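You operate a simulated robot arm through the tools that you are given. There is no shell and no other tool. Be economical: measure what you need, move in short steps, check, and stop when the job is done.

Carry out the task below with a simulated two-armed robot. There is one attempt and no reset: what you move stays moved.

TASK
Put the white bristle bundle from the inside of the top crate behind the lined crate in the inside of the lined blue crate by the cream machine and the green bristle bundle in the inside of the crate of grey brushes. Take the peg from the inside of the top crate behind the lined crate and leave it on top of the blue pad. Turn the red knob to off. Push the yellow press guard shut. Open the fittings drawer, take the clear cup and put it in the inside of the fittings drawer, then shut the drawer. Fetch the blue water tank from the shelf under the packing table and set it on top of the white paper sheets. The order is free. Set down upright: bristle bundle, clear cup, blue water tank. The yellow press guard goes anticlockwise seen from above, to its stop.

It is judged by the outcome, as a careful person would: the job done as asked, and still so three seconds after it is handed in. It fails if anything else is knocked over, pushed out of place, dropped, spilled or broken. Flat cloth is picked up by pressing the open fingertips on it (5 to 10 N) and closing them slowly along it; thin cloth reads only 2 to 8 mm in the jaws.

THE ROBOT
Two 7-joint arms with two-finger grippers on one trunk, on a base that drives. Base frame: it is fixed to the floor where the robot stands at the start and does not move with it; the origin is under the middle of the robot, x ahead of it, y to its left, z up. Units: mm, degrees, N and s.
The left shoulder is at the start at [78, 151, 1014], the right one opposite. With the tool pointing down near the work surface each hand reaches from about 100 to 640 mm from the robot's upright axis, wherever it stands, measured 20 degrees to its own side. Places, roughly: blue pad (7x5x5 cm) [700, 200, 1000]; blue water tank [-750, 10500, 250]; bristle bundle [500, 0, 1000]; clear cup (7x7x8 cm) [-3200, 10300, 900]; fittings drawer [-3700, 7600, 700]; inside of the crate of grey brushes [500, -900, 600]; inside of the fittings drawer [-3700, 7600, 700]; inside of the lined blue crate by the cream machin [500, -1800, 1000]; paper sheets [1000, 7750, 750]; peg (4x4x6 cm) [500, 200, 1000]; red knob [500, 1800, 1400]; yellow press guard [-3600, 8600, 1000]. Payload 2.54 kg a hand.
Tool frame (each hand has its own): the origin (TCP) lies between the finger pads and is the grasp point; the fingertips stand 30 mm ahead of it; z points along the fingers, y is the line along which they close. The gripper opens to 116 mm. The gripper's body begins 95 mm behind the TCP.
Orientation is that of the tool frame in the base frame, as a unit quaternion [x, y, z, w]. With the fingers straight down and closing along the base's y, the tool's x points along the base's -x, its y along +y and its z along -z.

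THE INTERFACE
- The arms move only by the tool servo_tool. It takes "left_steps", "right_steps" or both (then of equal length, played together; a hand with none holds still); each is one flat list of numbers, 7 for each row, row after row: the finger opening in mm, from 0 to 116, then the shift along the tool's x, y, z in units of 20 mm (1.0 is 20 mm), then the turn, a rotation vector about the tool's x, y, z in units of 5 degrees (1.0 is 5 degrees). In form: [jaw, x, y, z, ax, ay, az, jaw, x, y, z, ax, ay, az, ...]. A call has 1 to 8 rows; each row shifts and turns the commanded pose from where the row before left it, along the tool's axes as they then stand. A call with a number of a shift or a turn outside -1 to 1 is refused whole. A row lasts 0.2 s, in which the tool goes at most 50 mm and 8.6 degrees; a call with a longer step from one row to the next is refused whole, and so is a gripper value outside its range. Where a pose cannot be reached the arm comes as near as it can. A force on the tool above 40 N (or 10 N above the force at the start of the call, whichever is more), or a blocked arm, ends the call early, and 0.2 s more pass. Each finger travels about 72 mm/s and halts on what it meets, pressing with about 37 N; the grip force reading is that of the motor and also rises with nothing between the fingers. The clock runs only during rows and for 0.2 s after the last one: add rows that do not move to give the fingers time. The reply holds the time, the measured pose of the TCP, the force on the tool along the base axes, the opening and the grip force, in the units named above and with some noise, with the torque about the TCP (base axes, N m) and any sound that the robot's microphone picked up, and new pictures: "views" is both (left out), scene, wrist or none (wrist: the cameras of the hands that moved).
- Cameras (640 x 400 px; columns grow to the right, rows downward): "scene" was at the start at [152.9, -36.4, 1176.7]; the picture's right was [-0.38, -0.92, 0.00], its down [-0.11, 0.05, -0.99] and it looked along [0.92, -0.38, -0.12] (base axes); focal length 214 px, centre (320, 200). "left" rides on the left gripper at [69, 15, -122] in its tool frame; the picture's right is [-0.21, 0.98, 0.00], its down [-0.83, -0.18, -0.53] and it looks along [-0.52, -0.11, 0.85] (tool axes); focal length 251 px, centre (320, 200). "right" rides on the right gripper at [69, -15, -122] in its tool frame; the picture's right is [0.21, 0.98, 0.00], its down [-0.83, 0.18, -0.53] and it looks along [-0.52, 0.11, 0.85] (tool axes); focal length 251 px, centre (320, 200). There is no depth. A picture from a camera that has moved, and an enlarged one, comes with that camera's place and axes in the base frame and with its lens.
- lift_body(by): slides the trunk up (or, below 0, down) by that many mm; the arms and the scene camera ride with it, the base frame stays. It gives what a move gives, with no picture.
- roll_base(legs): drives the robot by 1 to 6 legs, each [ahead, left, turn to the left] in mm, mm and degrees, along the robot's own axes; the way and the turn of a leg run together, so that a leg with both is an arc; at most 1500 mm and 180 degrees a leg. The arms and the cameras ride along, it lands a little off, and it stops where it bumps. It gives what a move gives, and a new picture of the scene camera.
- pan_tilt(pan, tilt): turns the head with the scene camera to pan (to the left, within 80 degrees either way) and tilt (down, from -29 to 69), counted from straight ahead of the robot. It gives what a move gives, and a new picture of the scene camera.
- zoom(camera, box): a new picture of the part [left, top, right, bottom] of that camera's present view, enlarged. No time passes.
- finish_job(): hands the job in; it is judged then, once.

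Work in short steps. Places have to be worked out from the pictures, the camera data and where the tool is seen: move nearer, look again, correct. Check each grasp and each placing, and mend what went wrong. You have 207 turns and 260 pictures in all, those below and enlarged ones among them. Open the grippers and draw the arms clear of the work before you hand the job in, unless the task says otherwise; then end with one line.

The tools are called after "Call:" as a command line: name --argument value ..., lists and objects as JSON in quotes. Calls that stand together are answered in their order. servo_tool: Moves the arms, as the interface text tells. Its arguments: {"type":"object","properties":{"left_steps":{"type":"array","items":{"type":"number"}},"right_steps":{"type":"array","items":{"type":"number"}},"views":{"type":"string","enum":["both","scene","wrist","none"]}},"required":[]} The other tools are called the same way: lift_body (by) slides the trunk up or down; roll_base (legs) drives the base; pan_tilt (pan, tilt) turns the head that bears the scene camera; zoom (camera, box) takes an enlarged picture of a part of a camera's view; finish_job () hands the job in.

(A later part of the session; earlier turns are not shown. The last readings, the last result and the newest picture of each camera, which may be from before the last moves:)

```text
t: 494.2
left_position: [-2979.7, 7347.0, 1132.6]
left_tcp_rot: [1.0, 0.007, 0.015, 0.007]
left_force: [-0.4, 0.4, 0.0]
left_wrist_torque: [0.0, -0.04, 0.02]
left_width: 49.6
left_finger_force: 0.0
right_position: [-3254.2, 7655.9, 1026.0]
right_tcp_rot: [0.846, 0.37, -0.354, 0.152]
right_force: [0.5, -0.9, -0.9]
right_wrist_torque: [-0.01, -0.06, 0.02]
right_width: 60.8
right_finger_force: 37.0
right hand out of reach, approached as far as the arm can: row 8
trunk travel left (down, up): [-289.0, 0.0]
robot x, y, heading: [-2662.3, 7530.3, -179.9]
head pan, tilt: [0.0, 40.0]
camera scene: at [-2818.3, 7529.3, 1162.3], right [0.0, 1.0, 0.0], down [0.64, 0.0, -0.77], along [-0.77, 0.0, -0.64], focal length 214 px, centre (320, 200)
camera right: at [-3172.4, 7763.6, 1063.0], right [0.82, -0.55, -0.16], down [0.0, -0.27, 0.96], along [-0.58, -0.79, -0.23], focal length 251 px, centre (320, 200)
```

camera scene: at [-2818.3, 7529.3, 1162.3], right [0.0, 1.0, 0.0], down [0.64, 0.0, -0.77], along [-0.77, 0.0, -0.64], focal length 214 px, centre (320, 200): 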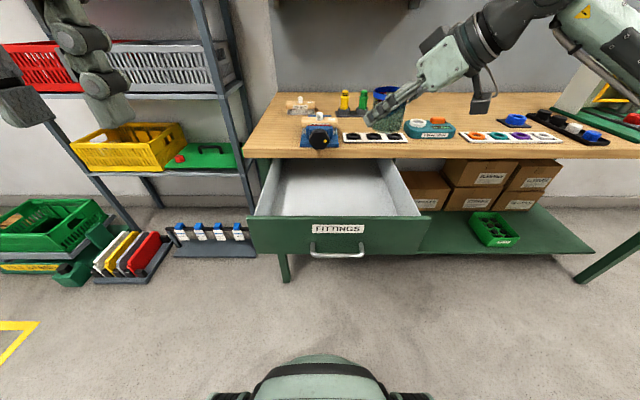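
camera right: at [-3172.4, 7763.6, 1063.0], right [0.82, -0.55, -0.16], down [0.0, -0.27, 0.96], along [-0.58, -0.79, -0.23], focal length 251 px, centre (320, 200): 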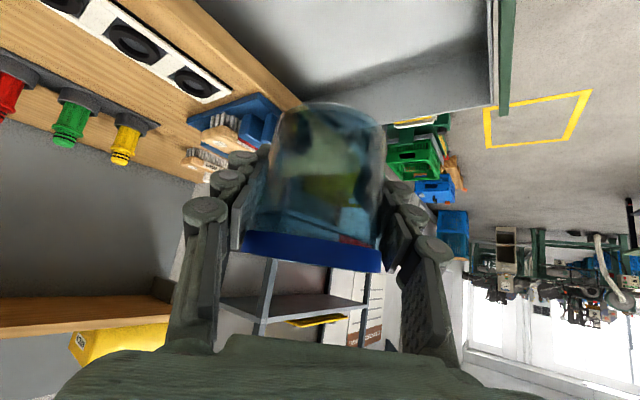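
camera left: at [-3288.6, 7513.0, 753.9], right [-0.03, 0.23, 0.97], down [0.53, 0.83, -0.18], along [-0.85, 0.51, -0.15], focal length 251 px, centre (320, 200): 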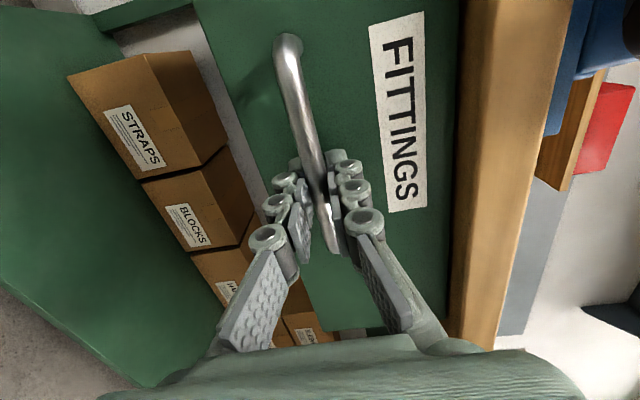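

Yawed about 47°; the camera block is now offset to the right. I roll to put the cup at ≈[-3290,7570] and start lowering.

Call:
roll_base --legs '[[36, 80, 0]]'

Call:
servo_tool --right_steps '[54, 0.7, 0, 0.7, 0, 0, 0, 54, 0.7, 0, 0.7, 0, 0, 0, 54, 0.7, 0, 0.7, 0, 0, 0, 54, 0.7, 0, 0.7, 0, 0, 0, 54, 0.7, 0, 0.7, 0, 0, 0, 54, 0.7, 0, 0.7, 0, 0, 0]' --views "scene"

Call:
zoom --camera "scene" --box '[220, 60, 480, 260]'

```text
t: 495.6
left_position: [-3015.4, 7270.8, 1131.3]
left_tcp_rot: [1.0, 0.006, 0.015, 0.008]
left_force: [-0.1, 0.0, 0.4]
left_wrist_torque: [0.02, -0.01, -0.02]
left_width: 50.2
left_finger_force: 0.0
right_position: [-3289.4, 7578.9, 1025.4]
right_tcp_rot: [0.847, 0.368, -0.354, 0.151]
right_force: [-1.2, -0.4, 0.4]
right_wrist_torque: [0.0, -0.03, 0.01]
right_width: 60.8
right_finger_force: 37.1
trunk travel left (down, up): [-289.0, 0.0]
robot x, y, heading: [-2698.9, 7455.8, -179.7]
head pan, tilt: [0.0, 40.0]
camera scene: at [-2854.0, 7452.5, 1162.3], right [0.0, 1.0, 0.0], down [0.64, 0.0, -0.77], along [-0.77, 0.0, -0.64], focal length 214 px, centre (320, 200)
```

scene: 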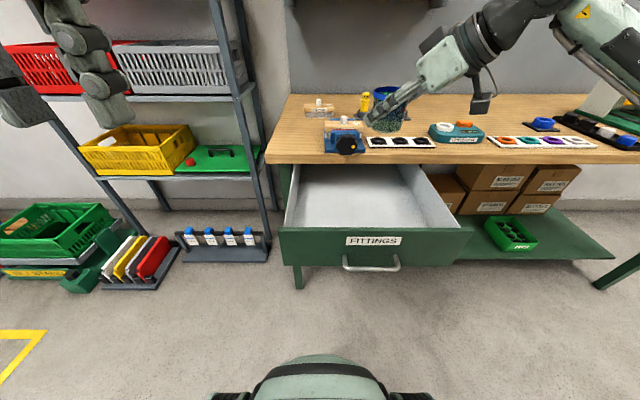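

```text
t: 497.0
left_position: [-3015.0, 7271.2, 1132.3]
left_tcp_rot: [1.0, 0.006, 0.015, 0.007]
left_force: [-0.2, 0.1, 0.1]
left_wrist_torque: [0.0, -0.03, 0.01]
left_width: 49.8
left_finger_force: 0.0
right_position: [-3289.8, 7581.6, 904.4]
right_tcp_rot: [0.846, 0.368, -0.354, 0.152]
right_force: [-0.1, -0.9, -0.6]
right_wrist_torque: [-0.04, 0.04, 0.02]
right_width: 60.9
right_finger_force: 37.1
trunk travel left (down, up): [-289.0, 0.0]
robot x, y, heading: [-2701.0, 7453.8, -179.9]
head pan, tilt: [0.0, 40.0]
camera scene: at [-2853.9, 7452.9, 1162.3], right [0.0, 1.0, 0.0], down [0.64, 0.0, -0.77], along [-0.77, 0.0, -0.64], focal length 214 px, centre (320, 200)
```

scene: 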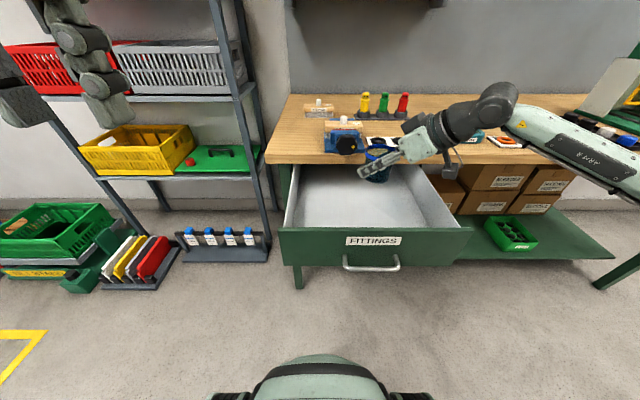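

```text
2.00 times, centred on (350, 160) of scene
camera zoom: at [-2853.9, 7452.9, 1162.3], right [0.0, 1.0, 0.0], down [0.64, 0.0, -0.77], along [-0.77, 0.0, -0.64], focal length 429 px, centre (260, 280)
```

zoom: 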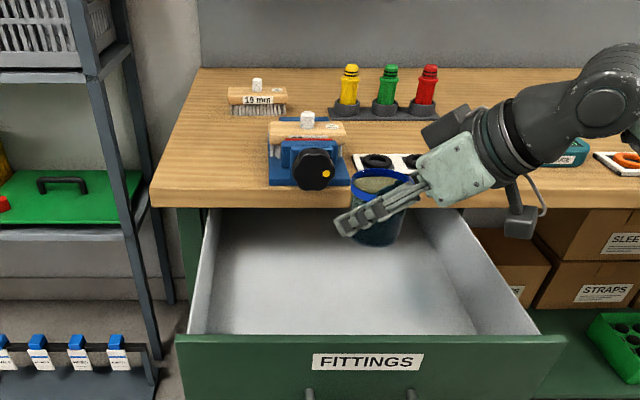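

The cup is over the open drawer, clear of the table edge and front. I continue lowering.

Call:
servo_tool --right_steps '[54, 0.7, 0, 0.7, 0, 0, 0, 54, 0.7, 0, 0.7, 0, 0, 0, 54, 0.7, 0, 0.7, 0, 0, 0, 54, 0.7, 0, 0.7, 0, 0, 0, 54, 0.6, 0, 0.6, 0, 0, 0]' --views "none"

Call:
zoom --camera "scene" --box '[220, 60, 480, 260]'

```text
t: 498.2
left_position: [-3015.4, 7270.4, 1133.5]
left_tcp_rot: [1.0, 0.005, 0.015, 0.007]
left_force: [0.3, 0.1, -0.1]
left_wrist_torque: [0.01, 0.0, 0.0]
left_width: 49.8
left_finger_force: 0.0
right_position: [-3290.7, 7577.9, 811.4]
right_tcp_rot: [0.846, 0.369, -0.353, 0.152]
right_force: [0.6, 1.0, -0.8]
right_wrist_torque: [-0.02, 0.01, -0.01]
right_width: 60.7
right_finger_force: 37.3
trunk travel left (down, up): [-289.0, 0.0]
robot x, y, heading: [-2701.3, 7455.7, -179.8]
head pan, tilt: [0.0, 40.0]
```

```text
2.00 times, centred on (350, 160) of scene
camera zoom: at [-2854.0, 7452.9, 1162.3], right [0.0, 1.0, 0.0], down [0.64, 0.0, -0.77], along [-0.77, 0.0, -0.64], focal length 429 px, centre (260, 280)
```

zoom: 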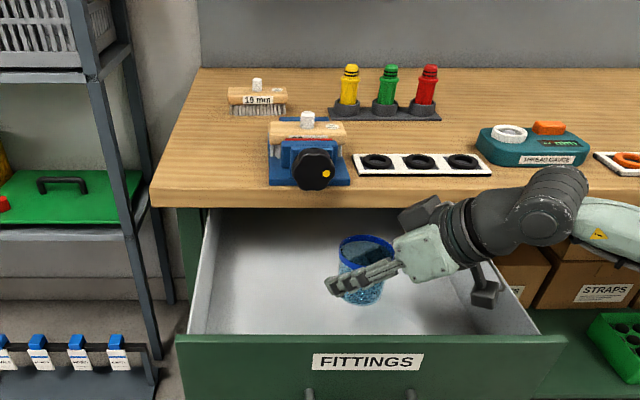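

Camera block clears the side wall; I shift 15 mm left for margin and lower to near the floor.

Call:
servo_tool --right_steps '[54, -0.39, 0.5, 0.39, 0, 0, 0, 54, 0.5, 0, 0.5, 0, 0, 0, 54, 0.5, 0, 0.5, 0, 0, 0, 54, 0.3, 0, 0.3, 0, 0, 0]' --views "none"

Call:
zoom --camera "scene" --box '[270, 120, 450, 260]'

```text
t: 499.2
left_position: [-3015.4, 7271.4, 1133.0]
left_tcp_rot: [1.0, 0.006, 0.015, 0.008]
left_force: [-0.4, -0.2, 0.1]
left_wrist_torque: [0.0, 0.01, 0.0]
left_width: 50.1
left_finger_force: 0.1
right_position: [-3289.0, 7561.9, 772.5]
right_tcp_rot: [0.847, 0.368, -0.353, 0.151]
right_force: [0.4, -0.2, -1.4]
right_wrist_torque: [0.0, -0.01, 0.0]
right_width: 60.6
right_finger_force: 37.2
trunk travel left (down, up): [-289.0, 0.0]
robot x, y, heading: [-2701.4, 7456.5, -180.0]
head pan, tilt: [0.0, 40.0]
```

```text
2.86 times, centred on (360, 190) of scene
camera zoom: at [-2853.9, 7452.9, 1162.3], right [0.0, 1.0, 0.0], down [0.64, 0.0, -0.77], along [-0.77, 0.0, -0.64], focal length 613 px, centre (206, 229)
```

zoom: 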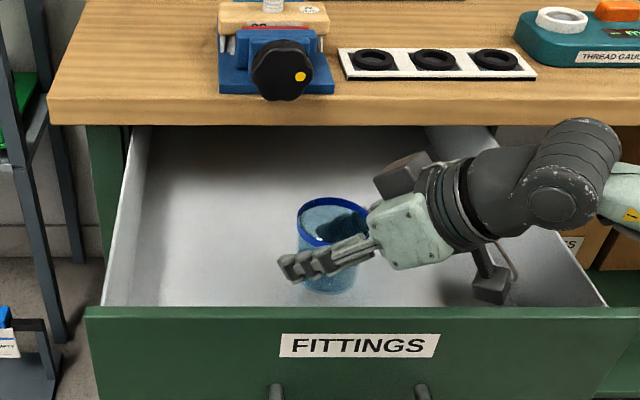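

Call:
servo_tool --right_steps '[54, 0.15, 0, 0.15, 0, 0, 0, 54, 0.15, 0, 0.15, 0, 0, 0, 54, 0.12, 0, 0.12, 0, 0, 0]' --views "none"

Call:
servo_tool --right_steps '[54, 0.1, 0, 0.1, 0, 0, 0, 54, 0.1, 0, 0.1, 0, 0, 0]' --views "none"

```text
t: 500.0
left_position: [-3013.9, 7270.3, 1131.6]
left_tcp_rot: [1.0, 0.006, 0.015, 0.007]
left_force: [-0.2, -0.2, -0.3]
left_wrist_torque: [0.04, -0.03, -0.03]
left_width: 49.9
left_finger_force: 0.0
right_position: [-3290.8, 7564.2, 762.8]
right_tcp_rot: [0.846, 0.368, -0.354, 0.152]
right_force: [0.0, -0.2, -1.3]
right_wrist_torque: [0.02, -0.01, 0.02]
right_width: 60.7
right_finger_force: 36.8
trunk travel left (down, up): [-289.0, 0.0]
robot x, y, heading: [-2701.5, 7453.5, -179.8]
head pan, tilt: [0.0, 40.0]
```

```text
t: 500.6
left_position: [-3015.5, 7270.7, 1131.6]
left_tcp_rot: [1.0, 0.006, 0.014, 0.008]
left_force: [0.3, 0.1, 0.0]
left_wrist_torque: [0.0, 0.01, -0.02]
left_width: 49.9
left_finger_force: 0.0
right_position: [-3290.4, 7564.4, 755.4]
right_tcp_rot: [0.847, 0.368, -0.353, 0.152]
right_force: [-0.3, -0.1, 0.2]
right_wrist_torque: [-0.01, 0.03, -0.02]
right_width: 61.0
right_finger_force: 37.2
trunk travel left (down, up): [-289.0, 0.0]
robot x, y, heading: [-2699.5, 7455.3, -179.6]
head pan, tilt: [0.0, 40.0]
```

Call:
servo_tool --right_steps '[54, 0.1, 0, 0.1, 0, 0, 0, 54, 0.1, 0, 0.1, 0, 0, 0]' --views "none"

Call:
servo_tool --right_steps '[54, 0.08, 0, 0.08, 0, 0, 0, 54, 0.08, 0, 0.08, 0, 0, 0]' --views "none"

```text
t: 501.2
left_position: [-3014.7, 7270.7, 1132.9]
left_tcp_rot: [1.0, 0.006, 0.015, 0.008]
left_force: [-0.4, -0.5, -0.1]
left_wrist_torque: [0.02, 0.0, 0.01]
left_width: 50.1
left_finger_force: 0.1
right_position: [-3290.8, 7564.2, 749.9]
right_tcp_rot: [0.847, 0.368, -0.354, 0.151]
right_force: [0.9, -0.5, 0.0]
right_wrist_torque: [0.01, -0.06, 0.0]
right_width: 60.5
right_finger_force: 36.9
trunk travel left (down, up): [-289.0, 0.0]
robot x, y, heading: [-2698.6, 7451.6, -179.6]
head pan, tilt: [0.0, 40.0]
```

```text
t: 501.8
left_position: [-3015.2, 7270.4, 1132.2]
left_tcp_rot: [1.0, 0.006, 0.015, 0.009]
left_force: [-0.2, -0.2, 0.2]
left_wrist_torque: [-0.01, -0.02, -0.01]
left_width: 50.0
left_finger_force: 0.1
right_position: [-3291.1, 7563.9, 745.5]
right_tcp_rot: [0.847, 0.368, -0.353, 0.152]
right_force: [-0.3, 0.4, 0.1]
right_wrist_torque: [-0.03, 0.0, 0.01]
right_width: 60.6
right_finger_force: 36.5
trunk travel left (down, up): [-289.0, 0.0]
robot x, y, heading: [-2700.0, 7454.6, -179.7]
head pan, tilt: [0.0, 40.0]
```

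Call:
zoom --camera "scene" --box '[310, 140, 430, 240]'

Call:
servo_tool --right_steps '[54, 0.08, 0, 0.08, 0, 0, 0, 54, 0.08, 0, 0.08, 0, 0, 0]' --views "none"

```text
4.00 times, centred on (370, 190) of scene
camera zoom: at [-2853.9, 7452.9, 1162.3], right [0.0, 1.0, 0.0], down [0.64, 0.0, -0.77], along [-0.77, 0.0, -0.64], focal length 858 px, centre (120, 240)
```

zoom: 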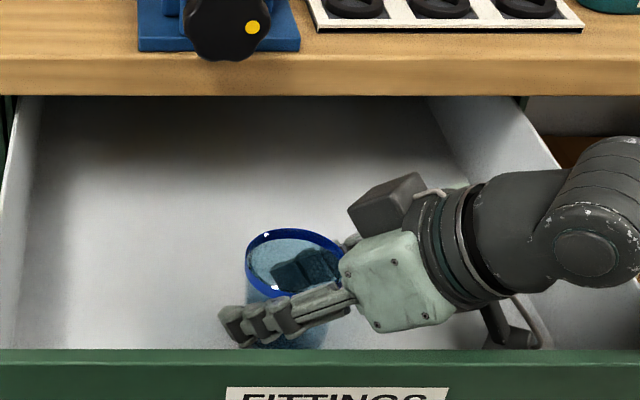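

```text
t: 502.4
left_position: [-3015.1, 7270.2, 1132.6]
left_tcp_rot: [1.0, 0.006, 0.015, 0.008]
left_force: [-1.0, -0.3, -0.2]
left_wrist_torque: [-0.01, -0.03, 0.0]
left_width: 49.9
left_finger_force: 0.0
right_position: [-3290.7, 7563.3, 741.9]
right_tcp_rot: [0.847, 0.369, -0.353, 0.152]
right_force: [0.0, 0.5, -1.2]
right_wrist_torque: [0.02, 0.01, -0.02]
right_width: 60.7
right_finger_force: 37.5
trunk travel left (down, up): [-289.0, 0.0]
robot x, y, heading: [-2698.5, 7452.5, -179.7]
head pan, tilt: [0.0, 40.0]
```

Call:
servo_tool --right_steps '[54, 0.1, 0, 0.1, 0, 0, 0, 54, 0.1, 0, 0.1, 0, 0, 0, 54, 0, 0, 0, 0, 0, 0]' --views "none"

Call:
servo_tool --right_steps '[54, 0.1, 0, 0.1, 0, 0, 0, 54, 0.1, 0, 0.1, 0, 0, 0, 54, 0, 0, 0, 0, 0, 0]' --views "none"

```text
t: 503.2
left_position: [-3014.8, 7270.9, 1131.6]
left_tcp_rot: [1.0, 0.006, 0.015, 0.008]
left_force: [-0.4, 0.1, 0.5]
left_wrist_torque: [0.03, 0.03, -0.02]
left_width: 49.8
left_finger_force: 0.2
right_position: [-3290.5, 7563.9, 736.0]
right_tcp_rot: [0.846, 0.368, -0.353, 0.152]
right_force: [0.1, -0.4, -1.6]
right_wrist_torque: [0.05, -0.01, 0.01]
right_width: 60.9
right_finger_force: 37.0
trunk travel left (down, up): [-289.0, 0.0]
robot x, y, heading: [-2699.6, 7456.1, -179.8]
head pan, tilt: [0.0, 40.0]
```

```text
t: 504.0
left_position: [-3013.8, 7271.4, 1133.2]
left_tcp_rot: [1.0, 0.006, 0.014, 0.008]
left_force: [1.2, 0.1, 0.1]
left_wrist_torque: [-0.02, 0.0, 0.0]
left_width: 50.2
left_finger_force: 0.1
right_position: [-3291.5, 7563.6, 733.6]
right_tcp_rot: [0.844, 0.369, -0.358, 0.152]
right_force: [-1.3, -0.5, 20.7]
right_wrist_torque: [-0.07, -0.11, -0.03]
right_width: 60.8
right_finger_force: 37.2
trunk travel left (down, up): [-289.0, 0.0]
robot x, y, heading: [-2698.8, 7454.3, -180.2]
head pan, tilt: [0.0, 40.0]
```

Contact on the drawer floor. I ease, open, and withdraw along the tool axis.

Call:
servo_tool --right_steps '[54, -0.08, 0, -0.08, 0, 0, 0, 58, 0, 0, 0, 0, 0, 0, 63, 0, 0, 0, 0, 0, 0, 70, 0, 0, 0, 0, 0, 0, 84, 0, 0, 0, 0, 0, 0, 84, 0, 0, -0.8, 0, 0, 0, 84, 0, 0, -1, 0, 0, 0, 84, 0, 0, -1, 0, 0, 0]' --views "none"

Call:
zoom --camera "scene" --box '[270, 120, 450, 260]'

```text
t: 505.8
left_position: [-3014.6, 7271.5, 1131.9]
left_tcp_rot: [1.0, 0.006, 0.015, 0.008]
left_force: [0.6, -0.3, 1.0]
left_wrist_torque: [0.0, 0.02, 0.0]
left_width: 50.2
left_finger_force: 0.0
right_position: [-3263.5, 7591.5, 770.7]
right_tcp_rot: [0.847, 0.368, -0.353, 0.151]
right_force: [0.5, -0.8, 0.4]
right_wrist_torque: [0.01, -0.01, -0.02]
right_width: 84.1
right_finger_force: 0.3
trunk travel left (down, up): [-289.0, 0.0]
robot x, y, heading: [-2704.0, 7453.6, -179.4]
head pan, tilt: [0.0, 40.0]
```

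```text
2.86 times, centred on (360, 190) of scene
camera zoom: at [-2853.6, 7452.9, 1162.3], right [0.0, 1.0, 0.0], down [0.64, 0.0, -0.77], along [-0.77, 0.0, -0.64], focal length 613 px, centre (206, 229)
```

zoom: 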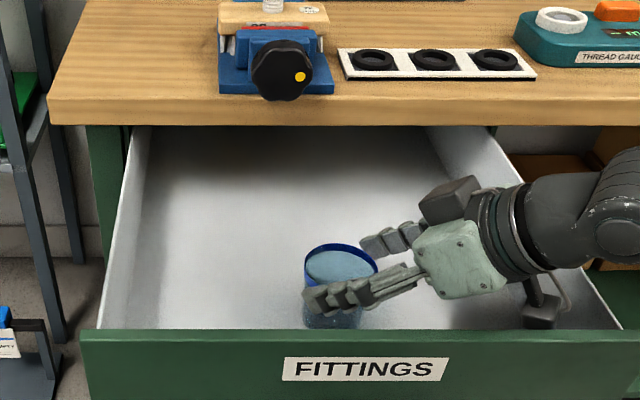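

Cup is standing. The camera block is near the drawer front, so I open wider and rise straight up.

Call:
servo_tool --right_steps '[100, 0, 0, 0, 0, 0, 0, 100, -0.4, 0, -0.4, 0, 0, 0, 100, -0.7, 0, -0.7, 0, 0, 0, 100, -0.7, 0, -0.7, 0, 0, 0, 100, -0.7, 0, -0.7, 0, 0, 0, 100, -0.7, 0, -0.7, 0, 0, 0, 100, -0.7, 0, -0.7, 0, 0, 0, 100, -0.7, 0, -0.7, 0, 0, 0]' --views "none"

Call:
zoom --camera "scene" --box '[250, 100, 450, 280]'

```text
t: 507.6
left_position: [-3014.6, 7270.8, 1132.4]
left_tcp_rot: [1.0, 0.006, 0.015, 0.008]
left_force: [-0.1, 0.5, -0.1]
left_wrist_torque: [0.01, -0.02, 0.01]
left_width: 50.3
left_finger_force: 0.0
right_position: [-3261.9, 7593.5, 898.9]
right_tcp_rot: [0.846, 0.369, -0.353, 0.153]
right_force: [-0.4, 1.2, -0.1]
right_wrist_torque: [-0.01, -0.01, 0.03]
right_width: 99.9
right_finger_force: 0.1
trunk travel left (down, up): [-289.0, 0.0]
robot x, y, heading: [-2700.0, 7456.4, -179.9]
head pan, tilt: [0.0, 40.0]
```

```text
2.22 times, centred on (350, 190) of scene
camera zoom: at [-2853.8, 7452.8, 1162.3], right [0.0, 1.0, 0.0], down [0.64, 0.0, -0.77], along [-0.77, 0.0, -0.64], focal length 477 px, centre (253, 222)
```

zoom: 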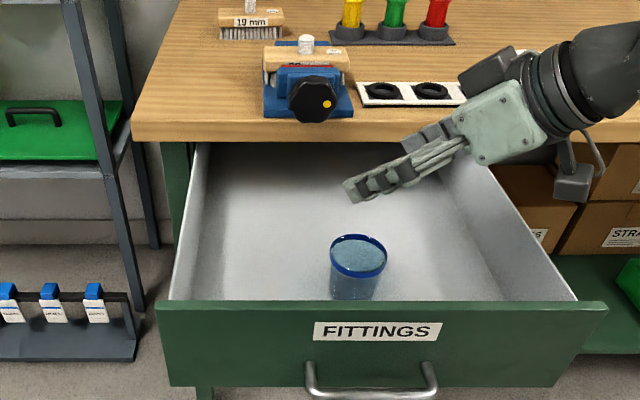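

Cup stands inside the drawer. I un-yaw the right hand while raising it and back the robot away.

Call:
servo_tool --right_steps '[40, -0.3, 0, -0.3, 0.85, 0, 0.85, 0, -0.3, 0, -0.3, 0.85, 0, 0.85, 0, -0.3, 0, -0.3, 0.85, 0, 0.85, 0, -0.3, 0, -0.3, 0.85, 0, 0.85, 0, -0.3, 0, -0.3, 0.85, 0, 0.85, 0, 0, 0, 0, 0.85, 0, 0.85, 0, 0, 0, 0, 0.85, 0, 0.85, 0, 0, 0, 0, 0.85, 0, 0.85]' --views "none"

Call:
roll_base --legs '[[-280, 0, 0], [0, -70, 0]]'

Call:
zoom --camera "scene" --box '[220, 60, 480, 260]'

```text
t: 509.4
left_position: [-3014.9, 7270.0, 1131.8]
left_tcp_rot: [1.0, 0.007, 0.015, 0.008]
left_force: [-0.7, 0.0, -0.7]
left_wrist_torque: [-0.02, -0.01, -0.03]
left_width: 50.0
left_finger_force: 0.0
right_position: [-3263.3, 7592.8, 944.3]
right_tcp_rot: [0.923, -0.011, -0.385, -0.004]
right_force: [-0.1, 0.7, -0.7]
right_wrist_torque: [0.02, -0.02, 0.02]
right_width: 0.0
right_finger_force: 28.8
trunk travel left (down, up): [-289.0, 0.0]
robot x, y, heading: [-2701.9, 7457.0, -179.9]
head pan, tilt: [0.0, 40.0]
```

```text
t: 512.4
left_position: [-2732.5, 7343.7, 1132.1]
left_tcp_rot: [1.0, 0.004, 0.015, 0.008]
left_force: [-0.1, 0.1, 0.6]
left_wrist_torque: [-0.01, 0.02, 0.0]
left_width: 49.9
left_finger_force: 0.1
right_position: [-2979.6, 7667.1, 943.8]
right_tcp_rot: [0.923, -0.011, -0.385, -0.004]
right_force: [0.4, 0.6, 0.1]
right_wrist_torque: [0.0, 0.01, -0.04]
right_width: 0.0
right_finger_force: 28.5
trunk travel left (down, up): [-289.0, 0.0]
robot x, y, heading: [-2417.2, 7524.9, 180.0]
head pan, tilt: [0.0, 40.0]
camera scene: at [-2570.7, 7525.2, 1162.3], right [0.0, 1.0, 0.0], down [0.64, 0.0, -0.77], along [-0.77, 0.0, -0.64], focal length 214 px, centre (320, 200)
```

scene: 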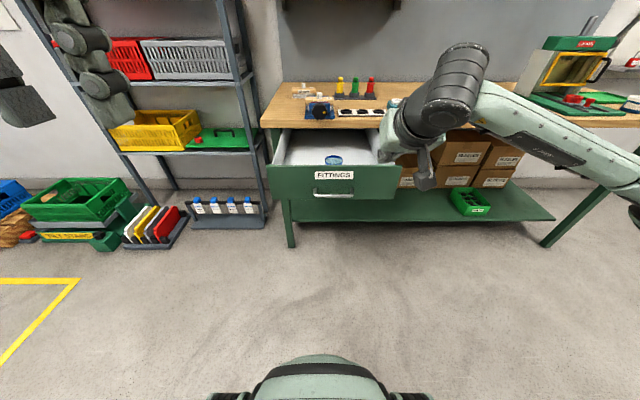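

```text
2.00 times, centred on (350, 160) of scene
camera zoom: at [-2570.7, 7525.2, 1162.3], right [0.0, 1.0, 0.0], down [0.64, 0.0, -0.77], along [-0.77, 0.0, -0.64], focal length 429 px, centre (260, 280)
```

zoom: 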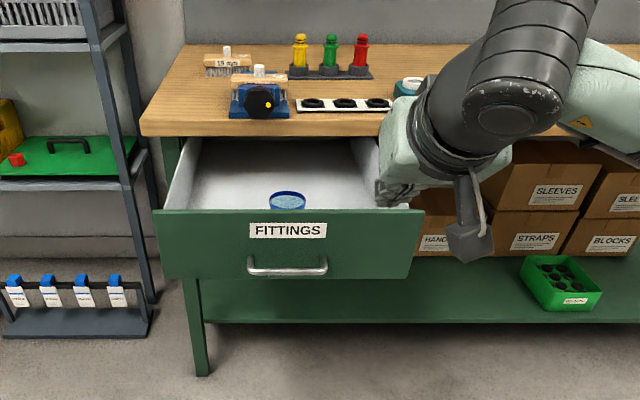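

I'll push on the handle bar centre with a forward-pointing fist. I pitch the right hand to near horizontal, lower, and roll left 95 mm.

Call:
servo_tool --right_steps '[0, 0.5, 0, 0.2, 0, -1, 0, 0, 0.5, 0, 0.2, 0, -1, 0, 0, 0.5, 0, 0.2, 0, -1, 0, 0, 0.5, 0, 0.2, 0, -1, 0, 0, 0.5, 0, 0.1, 0, -1, 0, 0, 0.5, 0, 0, 0, -1, 0, 0, 0.5, 0, 0, 0, -1, 0, 0, 0.5, 0, 0, 0, -1, 0]' --views "none"

Call:
lift_body --by -110

Call:
roll_base --legs '[[0, 95, 0]]'

Call:
zoom --camera "right" --box '[0, 0, 640, 400]'

```text
t: 514.1
left_position: [-2733.7, 7342.9, 1132.4]
left_tcp_rot: [1.0, 0.005, 0.015, 0.008]
left_force: [0.9, -0.1, 0.0]
left_wrist_torque: [0.02, -0.04, 0.02]
left_width: 49.9
left_finger_force: 0.0
right_position: [-2948.5, 7621.9, 889.8]
right_tcp_rot: [0.771, -0.007, -0.637, -0.004]
right_force: [-1.1, -0.7, 0.6]
right_wrist_torque: [0.03, 0.02, -0.01]
right_width: 0.0
right_finger_force: 29.4
right hand out of reach, approached as far as the arm can: row 4, 5, 6, 7, 8
trunk travel left (down, up): [-289.0, 0.0]
robot x, y, heading: [-2420.5, 7526.3, 180.0]
head pan, tilt: [0.0, 40.0]
```

```text
t: 515.6
left_position: [-2733.4, 7342.7, 1021.5]
left_tcp_rot: [1.0, 0.004, 0.015, 0.008]
left_force: [1.1, -0.4, 0.7]
left_wrist_torque: [0.0, 0.0, 0.02]
left_width: 50.0
left_finger_force: 0.0
right_position: [-2948.9, 7621.7, 778.8]
right_tcp_rot: [0.771, -0.006, -0.637, -0.004]
right_force: [0.2, 0.1, -0.4]
right_wrist_torque: [-0.01, 0.03, 0.02]
right_width: 0.0
right_finger_force: 28.3
trunk travel left (down, up): [-179.0, 110.0]
robot x, y, heading: [-2418.8, 7523.3, 180.0]
head pan, tilt: [0.0, 40.0]
```

```text
t: 517.1
left_position: [-2732.7, 7247.8, 1021.6]
left_tcp_rot: [1.0, 0.004, 0.015, 0.007]
left_force: [-0.3, 0.6, -0.4]
left_wrist_torque: [-0.02, 0.0, 0.02]
left_width: 50.1
left_finger_force: 0.0
right_position: [-2948.0, 7526.4, 778.7]
right_tcp_rot: [0.771, -0.007, -0.636, -0.004]
right_force: [0.6, -0.2, -0.4]
right_wrist_torque: [-0.01, -0.06, 0.0]
right_width: 0.0
right_finger_force: 28.4
trunk travel left (down, up): [-179.0, 110.0]
robot x, y, heading: [-2417.5, 7430.4, 179.7]
head pan, tilt: [0.0, 40.0]
camera scene: at [-2570.8, 7429.5, 1052.3], right [0.0, 1.0, 0.0], down [0.64, 0.0, -0.77], along [-0.77, 0.0, -0.64], focal length 214 px, centre (320, 200)
```

scene: 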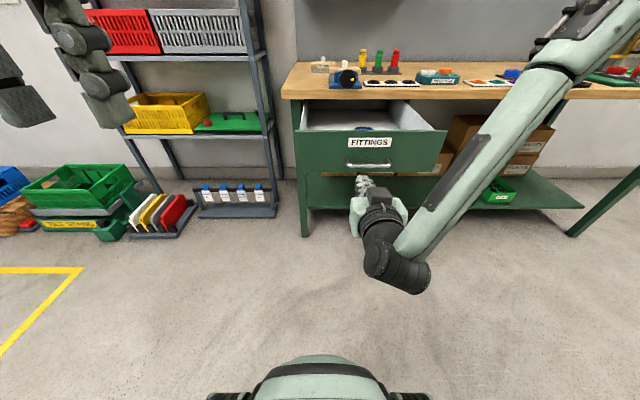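

```text
1.00 times, centred on (320, 200) of right (not enlarged: the box is as wide or as high as the picture)
camera zoom: at [-2814.9, 7539.0, 734.9], right [0.03, -0.98, -0.21], down [0.37, -0.18, 0.91], along [-0.93, -0.1, 0.35], focal length 251 px, centre (320, 200)
```

zoom: 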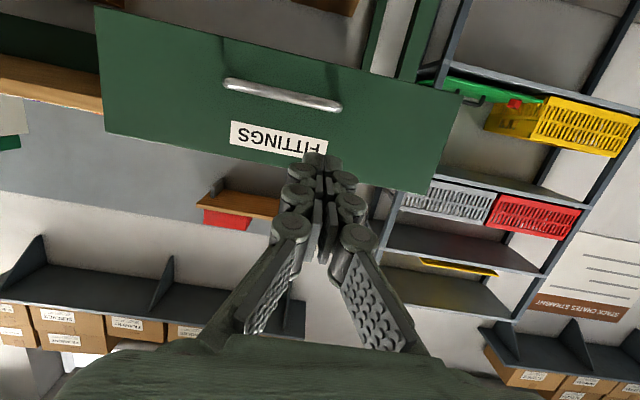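

I align with trunk and base: 38 mm down, 44 mm right, then 80 mm forward.

Call:
lift_body --by -38

Call:
roll_base --legs '[[0, -44, 0], [80, 0, 0]]'

Call:
zoom --camera "right" --box '[160, 50, 480, 250]'

```text
t: 518.0
left_position: [-2732.9, 7249.1, 984.1]
left_tcp_rot: [1.0, 0.005, 0.014, 0.008]
left_force: [0.7, 0.2, 0.0]
left_wrist_torque: [0.0, 0.02, -0.03]
left_width: 50.2
left_finger_force: 0.0
right_position: [-2948.9, 7525.8, 741.4]
right_tcp_rot: [0.771, -0.006, -0.637, -0.003]
right_force: [0.4, -0.5, 0.7]
right_wrist_torque: [0.01, 0.0, 0.01]
right_width: 0.1
right_finger_force: 28.2
trunk travel left (down, up): [-141.0, 148.0]
robot x, y, heading: [-2416.2, 7428.4, 180.1]
head pan, tilt: [0.0, 40.0]
```

```text
t: 519.8
left_position: [-2813.3, 7293.3, 985.1]
left_tcp_rot: [1.0, 0.005, 0.016, 0.007]
left_force: [0.7, 0.0, 1.1]
left_wrist_torque: [-0.01, 0.0, 0.03]
left_width: 49.8
left_finger_force: 0.1
right_position: [-3029.7, 7571.4, 740.9]
right_tcp_rot: [0.771, -0.007, -0.637, -0.004]
right_force: [0.6, 0.9, 0.5]
right_wrist_torque: [-0.02, 0.02, 0.02]
right_width: 0.0
right_finger_force: 29.1
trunk travel left (down, up): [-141.0, 148.0]
robot x, y, heading: [-2497.8, 7475.5, 179.6]
head pan, tilt: [0.0, 40.0]
camera scene: at [-2651.9, 7474.3, 1014.2], right [0.0, 1.0, 0.0], down [0.64, 0.0, -0.77], along [-0.77, 0.0, -0.64], focal length 214 px, centre (320, 200)
```

scene: 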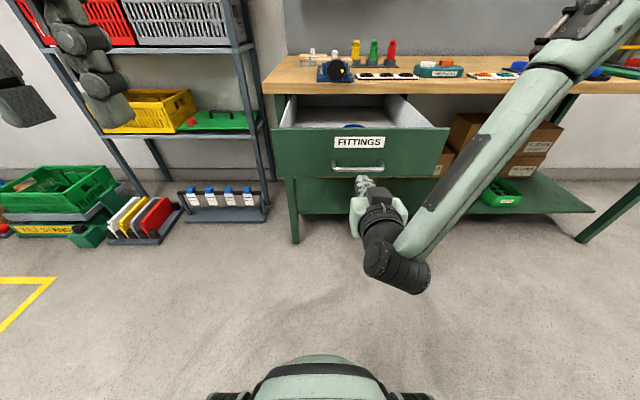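

```text
2.00 times, centred on (320, 150) of right
camera zoom: at [-2895.9, 7583.8, 696.8], right [0.03, -0.98, -0.21], down [0.37, -0.18, 0.91], along [-0.93, -0.1, 0.35], focal length 503 px, centre (320, 300)
```

zoom: 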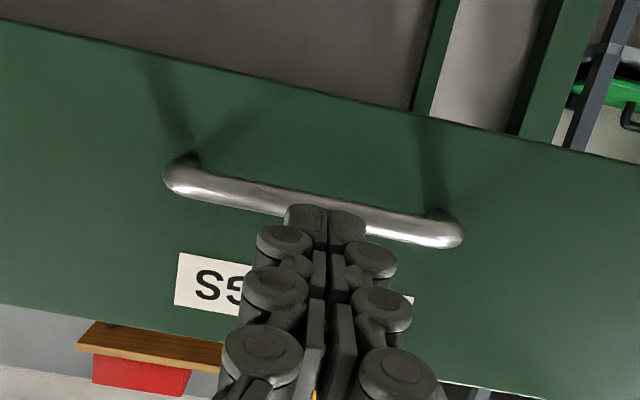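

The fist is centred on the handle bar. I push the drawer in by rolling forward, in two stages.

Call:
roll_base --legs '[[40, 0, 0], [140, 0, 0]]'

Call:
zoom --camera "scene" --box '[220, 40, 480, 240]'

```text
t: 521.5
left_position: [-2989.9, 7293.2, 983.8]
left_tcp_rot: [1.0, 0.004, 0.015, 0.007]
left_force: [-0.3, 0.6, 1.0]
left_wrist_torque: [0.0, 0.01, 0.03]
left_width: 49.8
left_finger_force: 0.1
right_position: [-3205.5, 7571.2, 740.7]
right_tcp_rot: [0.771, -0.007, -0.636, -0.004]
right_force: [0.3, -0.1, 0.0]
right_wrist_torque: [0.03, 0.02, 0.02]
right_width: 0.0
right_finger_force: 28.6
trunk travel left (down, up): [-141.0, 148.0]
robot x, y, heading: [-2673.4, 7475.5, 180.0]
head pan, tilt: [0.0, 40.0]
camera scene: at [-2828.1, 7474.6, 1014.3], right [0.0, 1.0, 0.0], down [0.64, 0.0, -0.77], along [-0.77, 0.0, -0.64], focal length 214 px, centre (320, 200)
```

scene: 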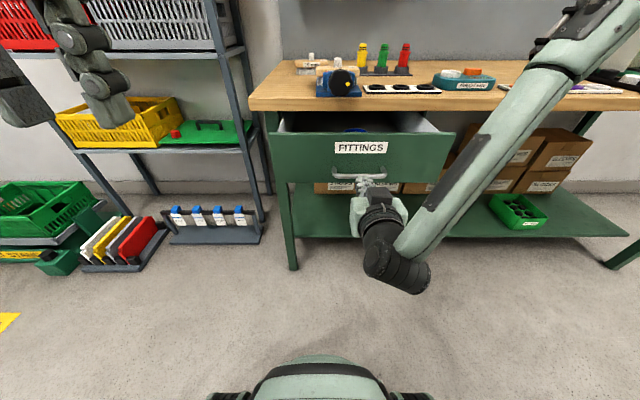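

```text
2.00 times, centred on (350, 140) of scene
camera zoom: at [-2828.1, 7474.6, 1014.3], right [0.0, 1.0, 0.0], down [0.64, 0.0, -0.77], along [-0.77, 0.0, -0.64], focal length 429 px, centre (260, 320)
```

zoom: 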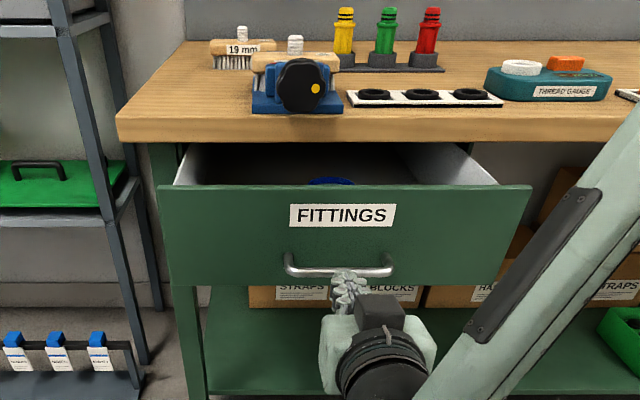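

Working. I push another 110 mm.

Call:
roll_base --legs '[[110, 0, 0]]'

Call:
zoom --camera "right" --box '[160, 50, 480, 250]'

```text
t: 522.7
left_position: [-3096.2, 7296.2, 984.1]
left_tcp_rot: [1.0, 0.002, 0.015, 0.008]
left_force: [0.2, 0.1, 0.3]
left_wrist_torque: [0.0, -0.01, 0.0]
left_width: 50.0
left_finger_force: 0.0
right_position: [-3309.9, 7573.1, 739.9]
right_tcp_rot: [0.771, -0.008, -0.637, -0.005]
right_force: [-0.3, 0.5, -0.6]
right_wrist_torque: [-0.03, 0.0, 0.0]
right_width: 0.1
right_finger_force: 28.6
trunk travel left (down, up): [-141.0, 148.0]
robot x, y, heading: [-2777.4, 7477.3, 179.7]
head pan, tilt: [0.0, 40.0]
camera scene: at [-2934.3, 7475.6, 1014.2], right [0.01, 1.0, 0.0], down [0.64, 0.0, -0.77], along [-0.77, 0.0, -0.64], focal length 214 px, centre (320, 200)
```

scene: 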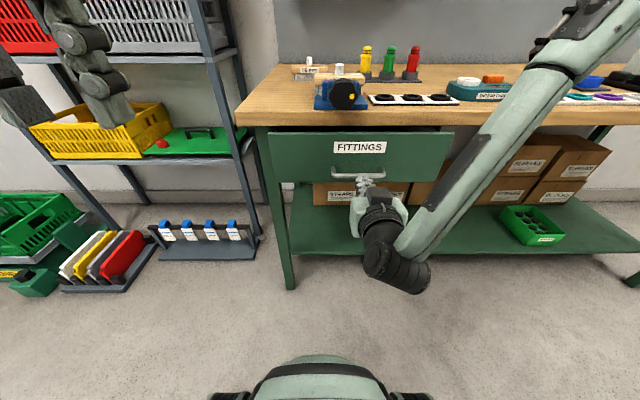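

```text
2.00 times, centred on (320, 150) of right
camera zoom: at [-3177.8, 7586.0, 696.7], right [0.02, -0.98, -0.21], down [0.37, -0.19, 0.91], along [-0.93, -0.1, 0.35], focal length 503 px, centre (320, 300)
```

zoom: 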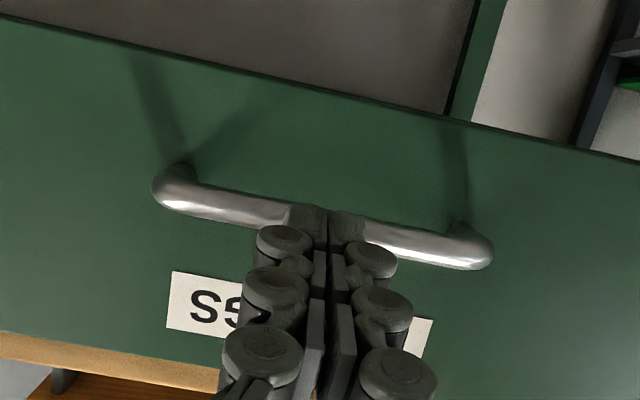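

About 70 mm to go. I push 45 mm more, then finish in short slow legs.

Call:
roll_base --legs '[[45, 0, 0]]'

Call:
roll_base --legs '[[15, 0, 0]]'

```text
t: 523.6
left_position: [-3142.3, 7295.0, 984.6]
left_tcp_rot: [1.0, 0.002, 0.014, 0.008]
left_force: [0.4, 0.4, -1.1]
left_wrist_torque: [0.04, -0.04, 0.03]
left_width: 50.1
left_finger_force: 0.1
right_position: [-3356.2, 7574.1, 740.9]
right_tcp_rot: [0.771, -0.008, -0.637, -0.006]
right_force: [-0.1, 0.0, 0.7]
right_wrist_torque: [0.01, 0.02, -0.01]
right_width: 0.0
right_finger_force: 28.3
trunk travel left (down, up): [-141.0, 148.0]
robot x, y, heading: [-2826.2, 7477.4, 179.8]
head pan, tilt: [0.0, 40.0]
camera scene: at [-2979.4, 7475.9, 1014.2], right [0.01, 1.0, 0.0], down [0.64, 0.0, -0.77], along [-0.77, 0.0, -0.64], focal length 214 px, centre (320, 200)
```

scene: 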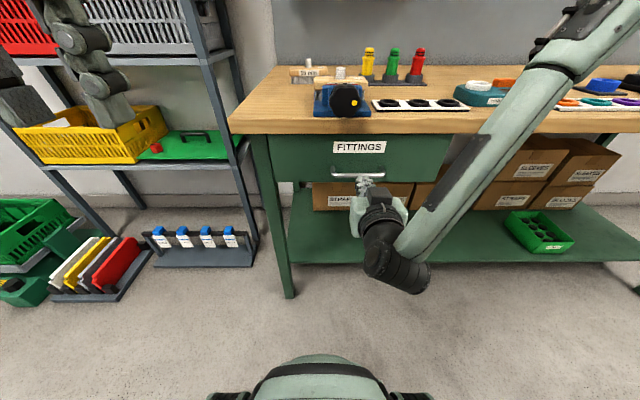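

```text
t: 524.4
left_position: [-3158.6, 7295.7, 984.7]
left_tcp_rot: [1.0, 0.002, 0.015, 0.008]
left_force: [0.1, 0.3, -0.6]
left_wrist_torque: [0.01, 0.0, 0.0]
left_width: 49.9
left_finger_force: 0.0
right_position: [-3371.9, 7574.4, 739.8]
right_tcp_rot: [0.771, -0.007, -0.636, -0.004]
right_force: [0.0, 1.1, 0.0]
right_wrist_torque: [0.0, 0.0, -0.01]
right_width: 0.2
right_finger_force: 28.4
trunk travel left (down, up): [-141.0, 148.0]
robot x, y, heading: [-2842.0, 7477.5, 179.6]
head pan, tilt: [0.0, 40.0]
camera scene: at [-2994.3, 7476.1, 1014.3], right [0.01, 1.0, 0.0], down [0.64, 0.0, -0.77], along [-0.77, 0.0, -0.64], focal length 214 px, centre (320, 200)
```

scene: 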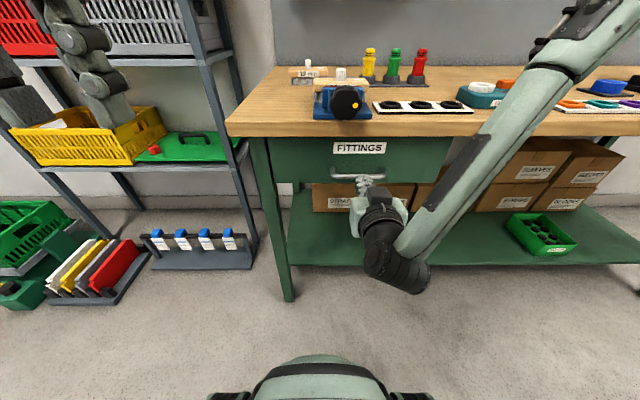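

Call:
roll_base --legs '[[12, 0, 0]]'

Call:
roll_base --legs '[[10, 0, 0]]'

Call:
zoom --camera "scene" --box '[220, 80, 480, 240]'

```text
t: 525.1
left_position: [-3167.8, 7296.4, 984.1]
left_tcp_rot: [1.0, 0.002, 0.015, 0.008]
left_force: [0.3, 0.0, 1.2]
left_wrist_torque: [-0.02, -0.01, -0.02]
left_width: 49.8
left_finger_force: 0.0
right_position: [-3381.7, 7576.1, 741.2]
right_tcp_rot: [0.772, -0.007, -0.636, -0.004]
right_force: [16.1, 0.4, 0.0]
right_wrist_torque: [-0.01, -0.07, 0.05]
right_width: 5.9
right_finger_force: 28.9
trunk travel left (down, up): [-141.0, 148.0]
robot x, y, heading: [-2855.1, 7475.1, 179.6]
head pan, tilt: [0.0, 40.0]
camera scene: at [-3005.2, 7476.3, 1014.5], right [0.01, 1.0, 0.0], down [0.64, 0.0, -0.77], along [-0.77, 0.01, -0.64], focal length 214 px, centre (320, 200)
```

scene: 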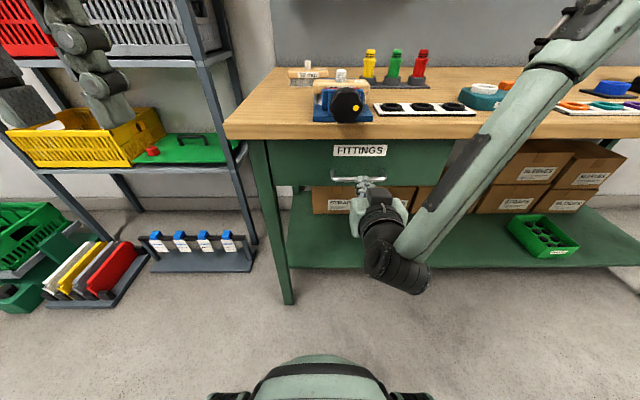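

```text
t: 526.0
left_position: [-3174.3, 7296.0, 984.4]
left_tcp_rot: [1.0, 0.001, 0.013, 0.007]
left_force: [0.5, 0.2, 0.3]
left_wrist_torque: [-0.01, 0.03, 0.02]
left_width: 50.1
left_finger_force: 0.1
right_position: [-3381.5, 7574.3, 740.0]
right_tcp_rot: [0.774, -0.006, -0.634, -0.003]
right_force: [10.6, 1.3, 7.8]
right_wrist_torque: [-0.01, 0.17, 0.0]
right_width: 6.3
right_finger_force: 29.2
trunk travel left (down, up): [-141.0, 148.0]
robot x, y, heading: [-2856.1, 7473.4, 179.4]
head pan, tilt: [0.0, 40.0]
stopped in leg 1: the force on the tool passed its limit at 55 N (the readings are from after the stop); the commanded pose is now the measured one
camera scene: at [-3009.8, 7476.6, 1014.5], right [0.01, 1.0, 0.0], down [0.64, -0.01, -0.77], along [-0.77, 0.01, -0.64], focal length 214 px, centre (320, 200)
```

scene: 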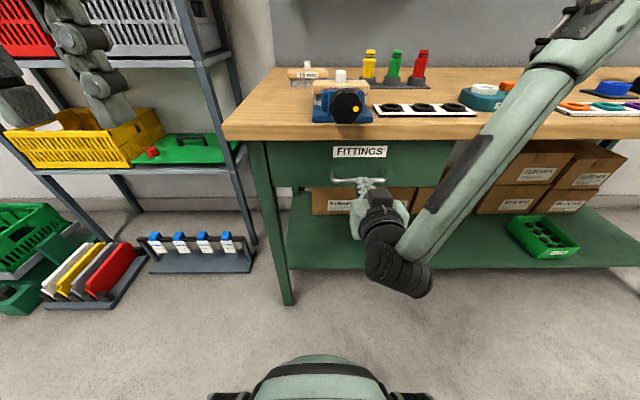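

```text
2.46 times, centred on (350, 160) of scene
camera zoom: at [-3009.8, 7476.6, 1014.5], right [0.01, 1.0, 0.0], down [0.64, -0.01, -0.77], along [-0.77, 0.01, -0.64], focal length 528 px, centre (246, 298)
```

zoom: 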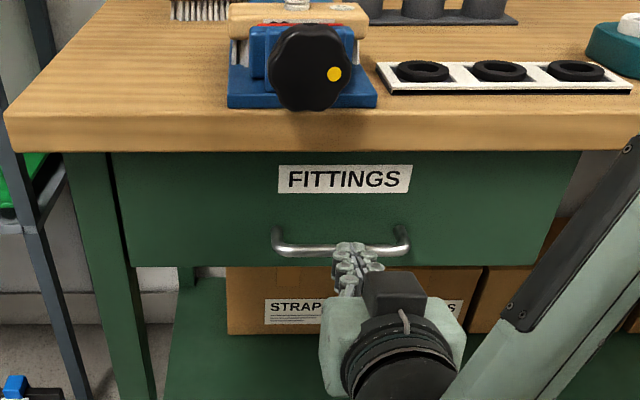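

The drawer hit its stop (55 N). I back off and check its position.

Call:
roll_base --legs '[[-200, 0, 0]]'

Call:
lift_body --by 148

Call:
pan_tilt --pan 0 --tilt 25

Call:
zoom --camera "scene" --box '[220, 140, 480, 300]'

```text
t: 527.5
left_position: [-2976.7, 7295.1, 984.3]
left_tcp_rot: [1.0, 0.002, 0.015, 0.007]
left_force: [0.5, -0.5, 0.9]
left_wrist_torque: [0.01, 0.0, -0.03]
left_width: 50.1
left_finger_force: 0.1
right_position: [-3184.8, 7572.3, 739.6]
right_tcp_rot: [0.774, -0.006, -0.633, -0.004]
right_force: [-1.5, 0.1, 0.5]
right_wrist_torque: [0.0, -0.01, 0.02]
right_width: 0.1
right_finger_force: 28.7
trunk travel left (down, up): [-141.0, 148.0]
robot x, y, heading: [-2658.5, 7474.8, 179.9]
head pan, tilt: [0.0, 40.0]
camera scene: at [-2812.7, 7474.8, 1014.4], right [0.01, 1.0, 0.0], down [0.64, 0.0, -0.77], along [-0.77, 0.0, -0.64], focal length 214 px, centre (320, 200)
```

scene: 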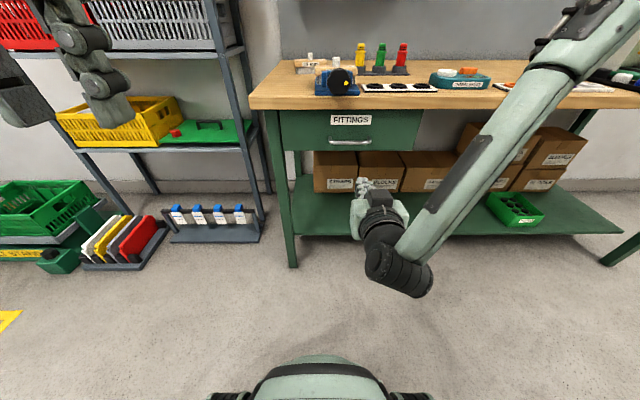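

```text
t: 529.3
left_position: [-2976.9, 7294.9, 1133.3]
left_tcp_rot: [1.0, 0.002, 0.015, 0.007]
left_force: [0.1, -0.2, 0.2]
left_wrist_torque: [0.0, 0.02, -0.03]
left_width: 49.8
left_finger_force: 0.1
right_position: [-3185.3, 7572.1, 886.3]
right_tcp_rot: [0.774, -0.006, -0.633, -0.003]
right_force: [0.5, 0.4, -0.5]
right_wrist_torque: [-0.01, -0.04, 0.01]
right_width: 0.0
right_finger_force: 29.0
trunk travel left (down, up): [-289.0, 0.0]
robot x, y, heading: [-2659.3, 7471.4, 179.8]
head pan, tilt: [0.0, 40.0]
```

```text
t: 530.0
left_position: [-2976.5, 7295.3, 1133.3]
left_tcp_rot: [1.0, 0.002, 0.015, 0.007]
left_force: [-0.6, 0.6, 0.0]
left_wrist_torque: [0.03, -0.04, -0.04]
left_width: 50.1
left_finger_force: 0.0
right_position: [-3184.4, 7572.9, 887.8]
right_tcp_rot: [0.774, -0.006, -0.633, -0.003]
right_force: [-0.7, -0.2, -0.1]
right_wrist_torque: [-0.03, -0.05, 0.01]
right_width: 0.1
right_finger_force: 29.1
trunk travel left (down, up): [-289.0, 0.0]
robot x, y, heading: [-2659.6, 7472.5, 179.6]
head pan, tilt: [0.0, 25.0]
camera scene: at [-2820.0, 7474.9, 1185.6], right [0.01, 1.0, 0.0], down [0.42, 0.0, -0.91], along [-0.91, 0.01, -0.42], focal length 214 px, centre (320, 200)
```

scene: 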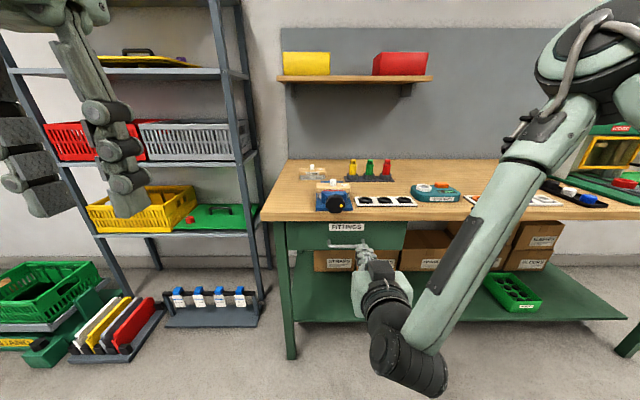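

```text
2.46 times, centred on (350, 220) of scene
camera zoom: at [-2820.0, 7474.9, 1185.6], right [0.01, 1.0, 0.0], down [0.42, 0.0, -0.91], along [-0.91, 0.01, -0.42], focal length 528 px, centre (246, 151)
```

zoom: 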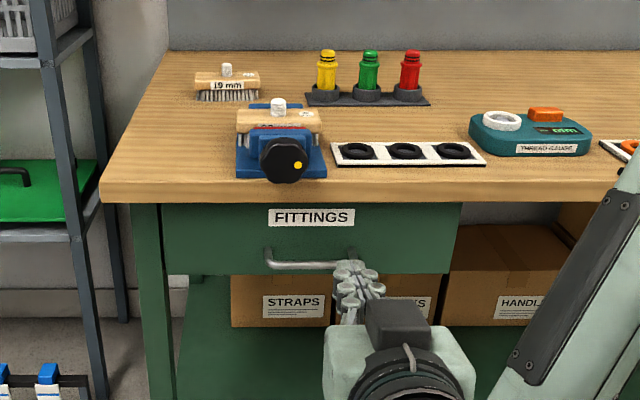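

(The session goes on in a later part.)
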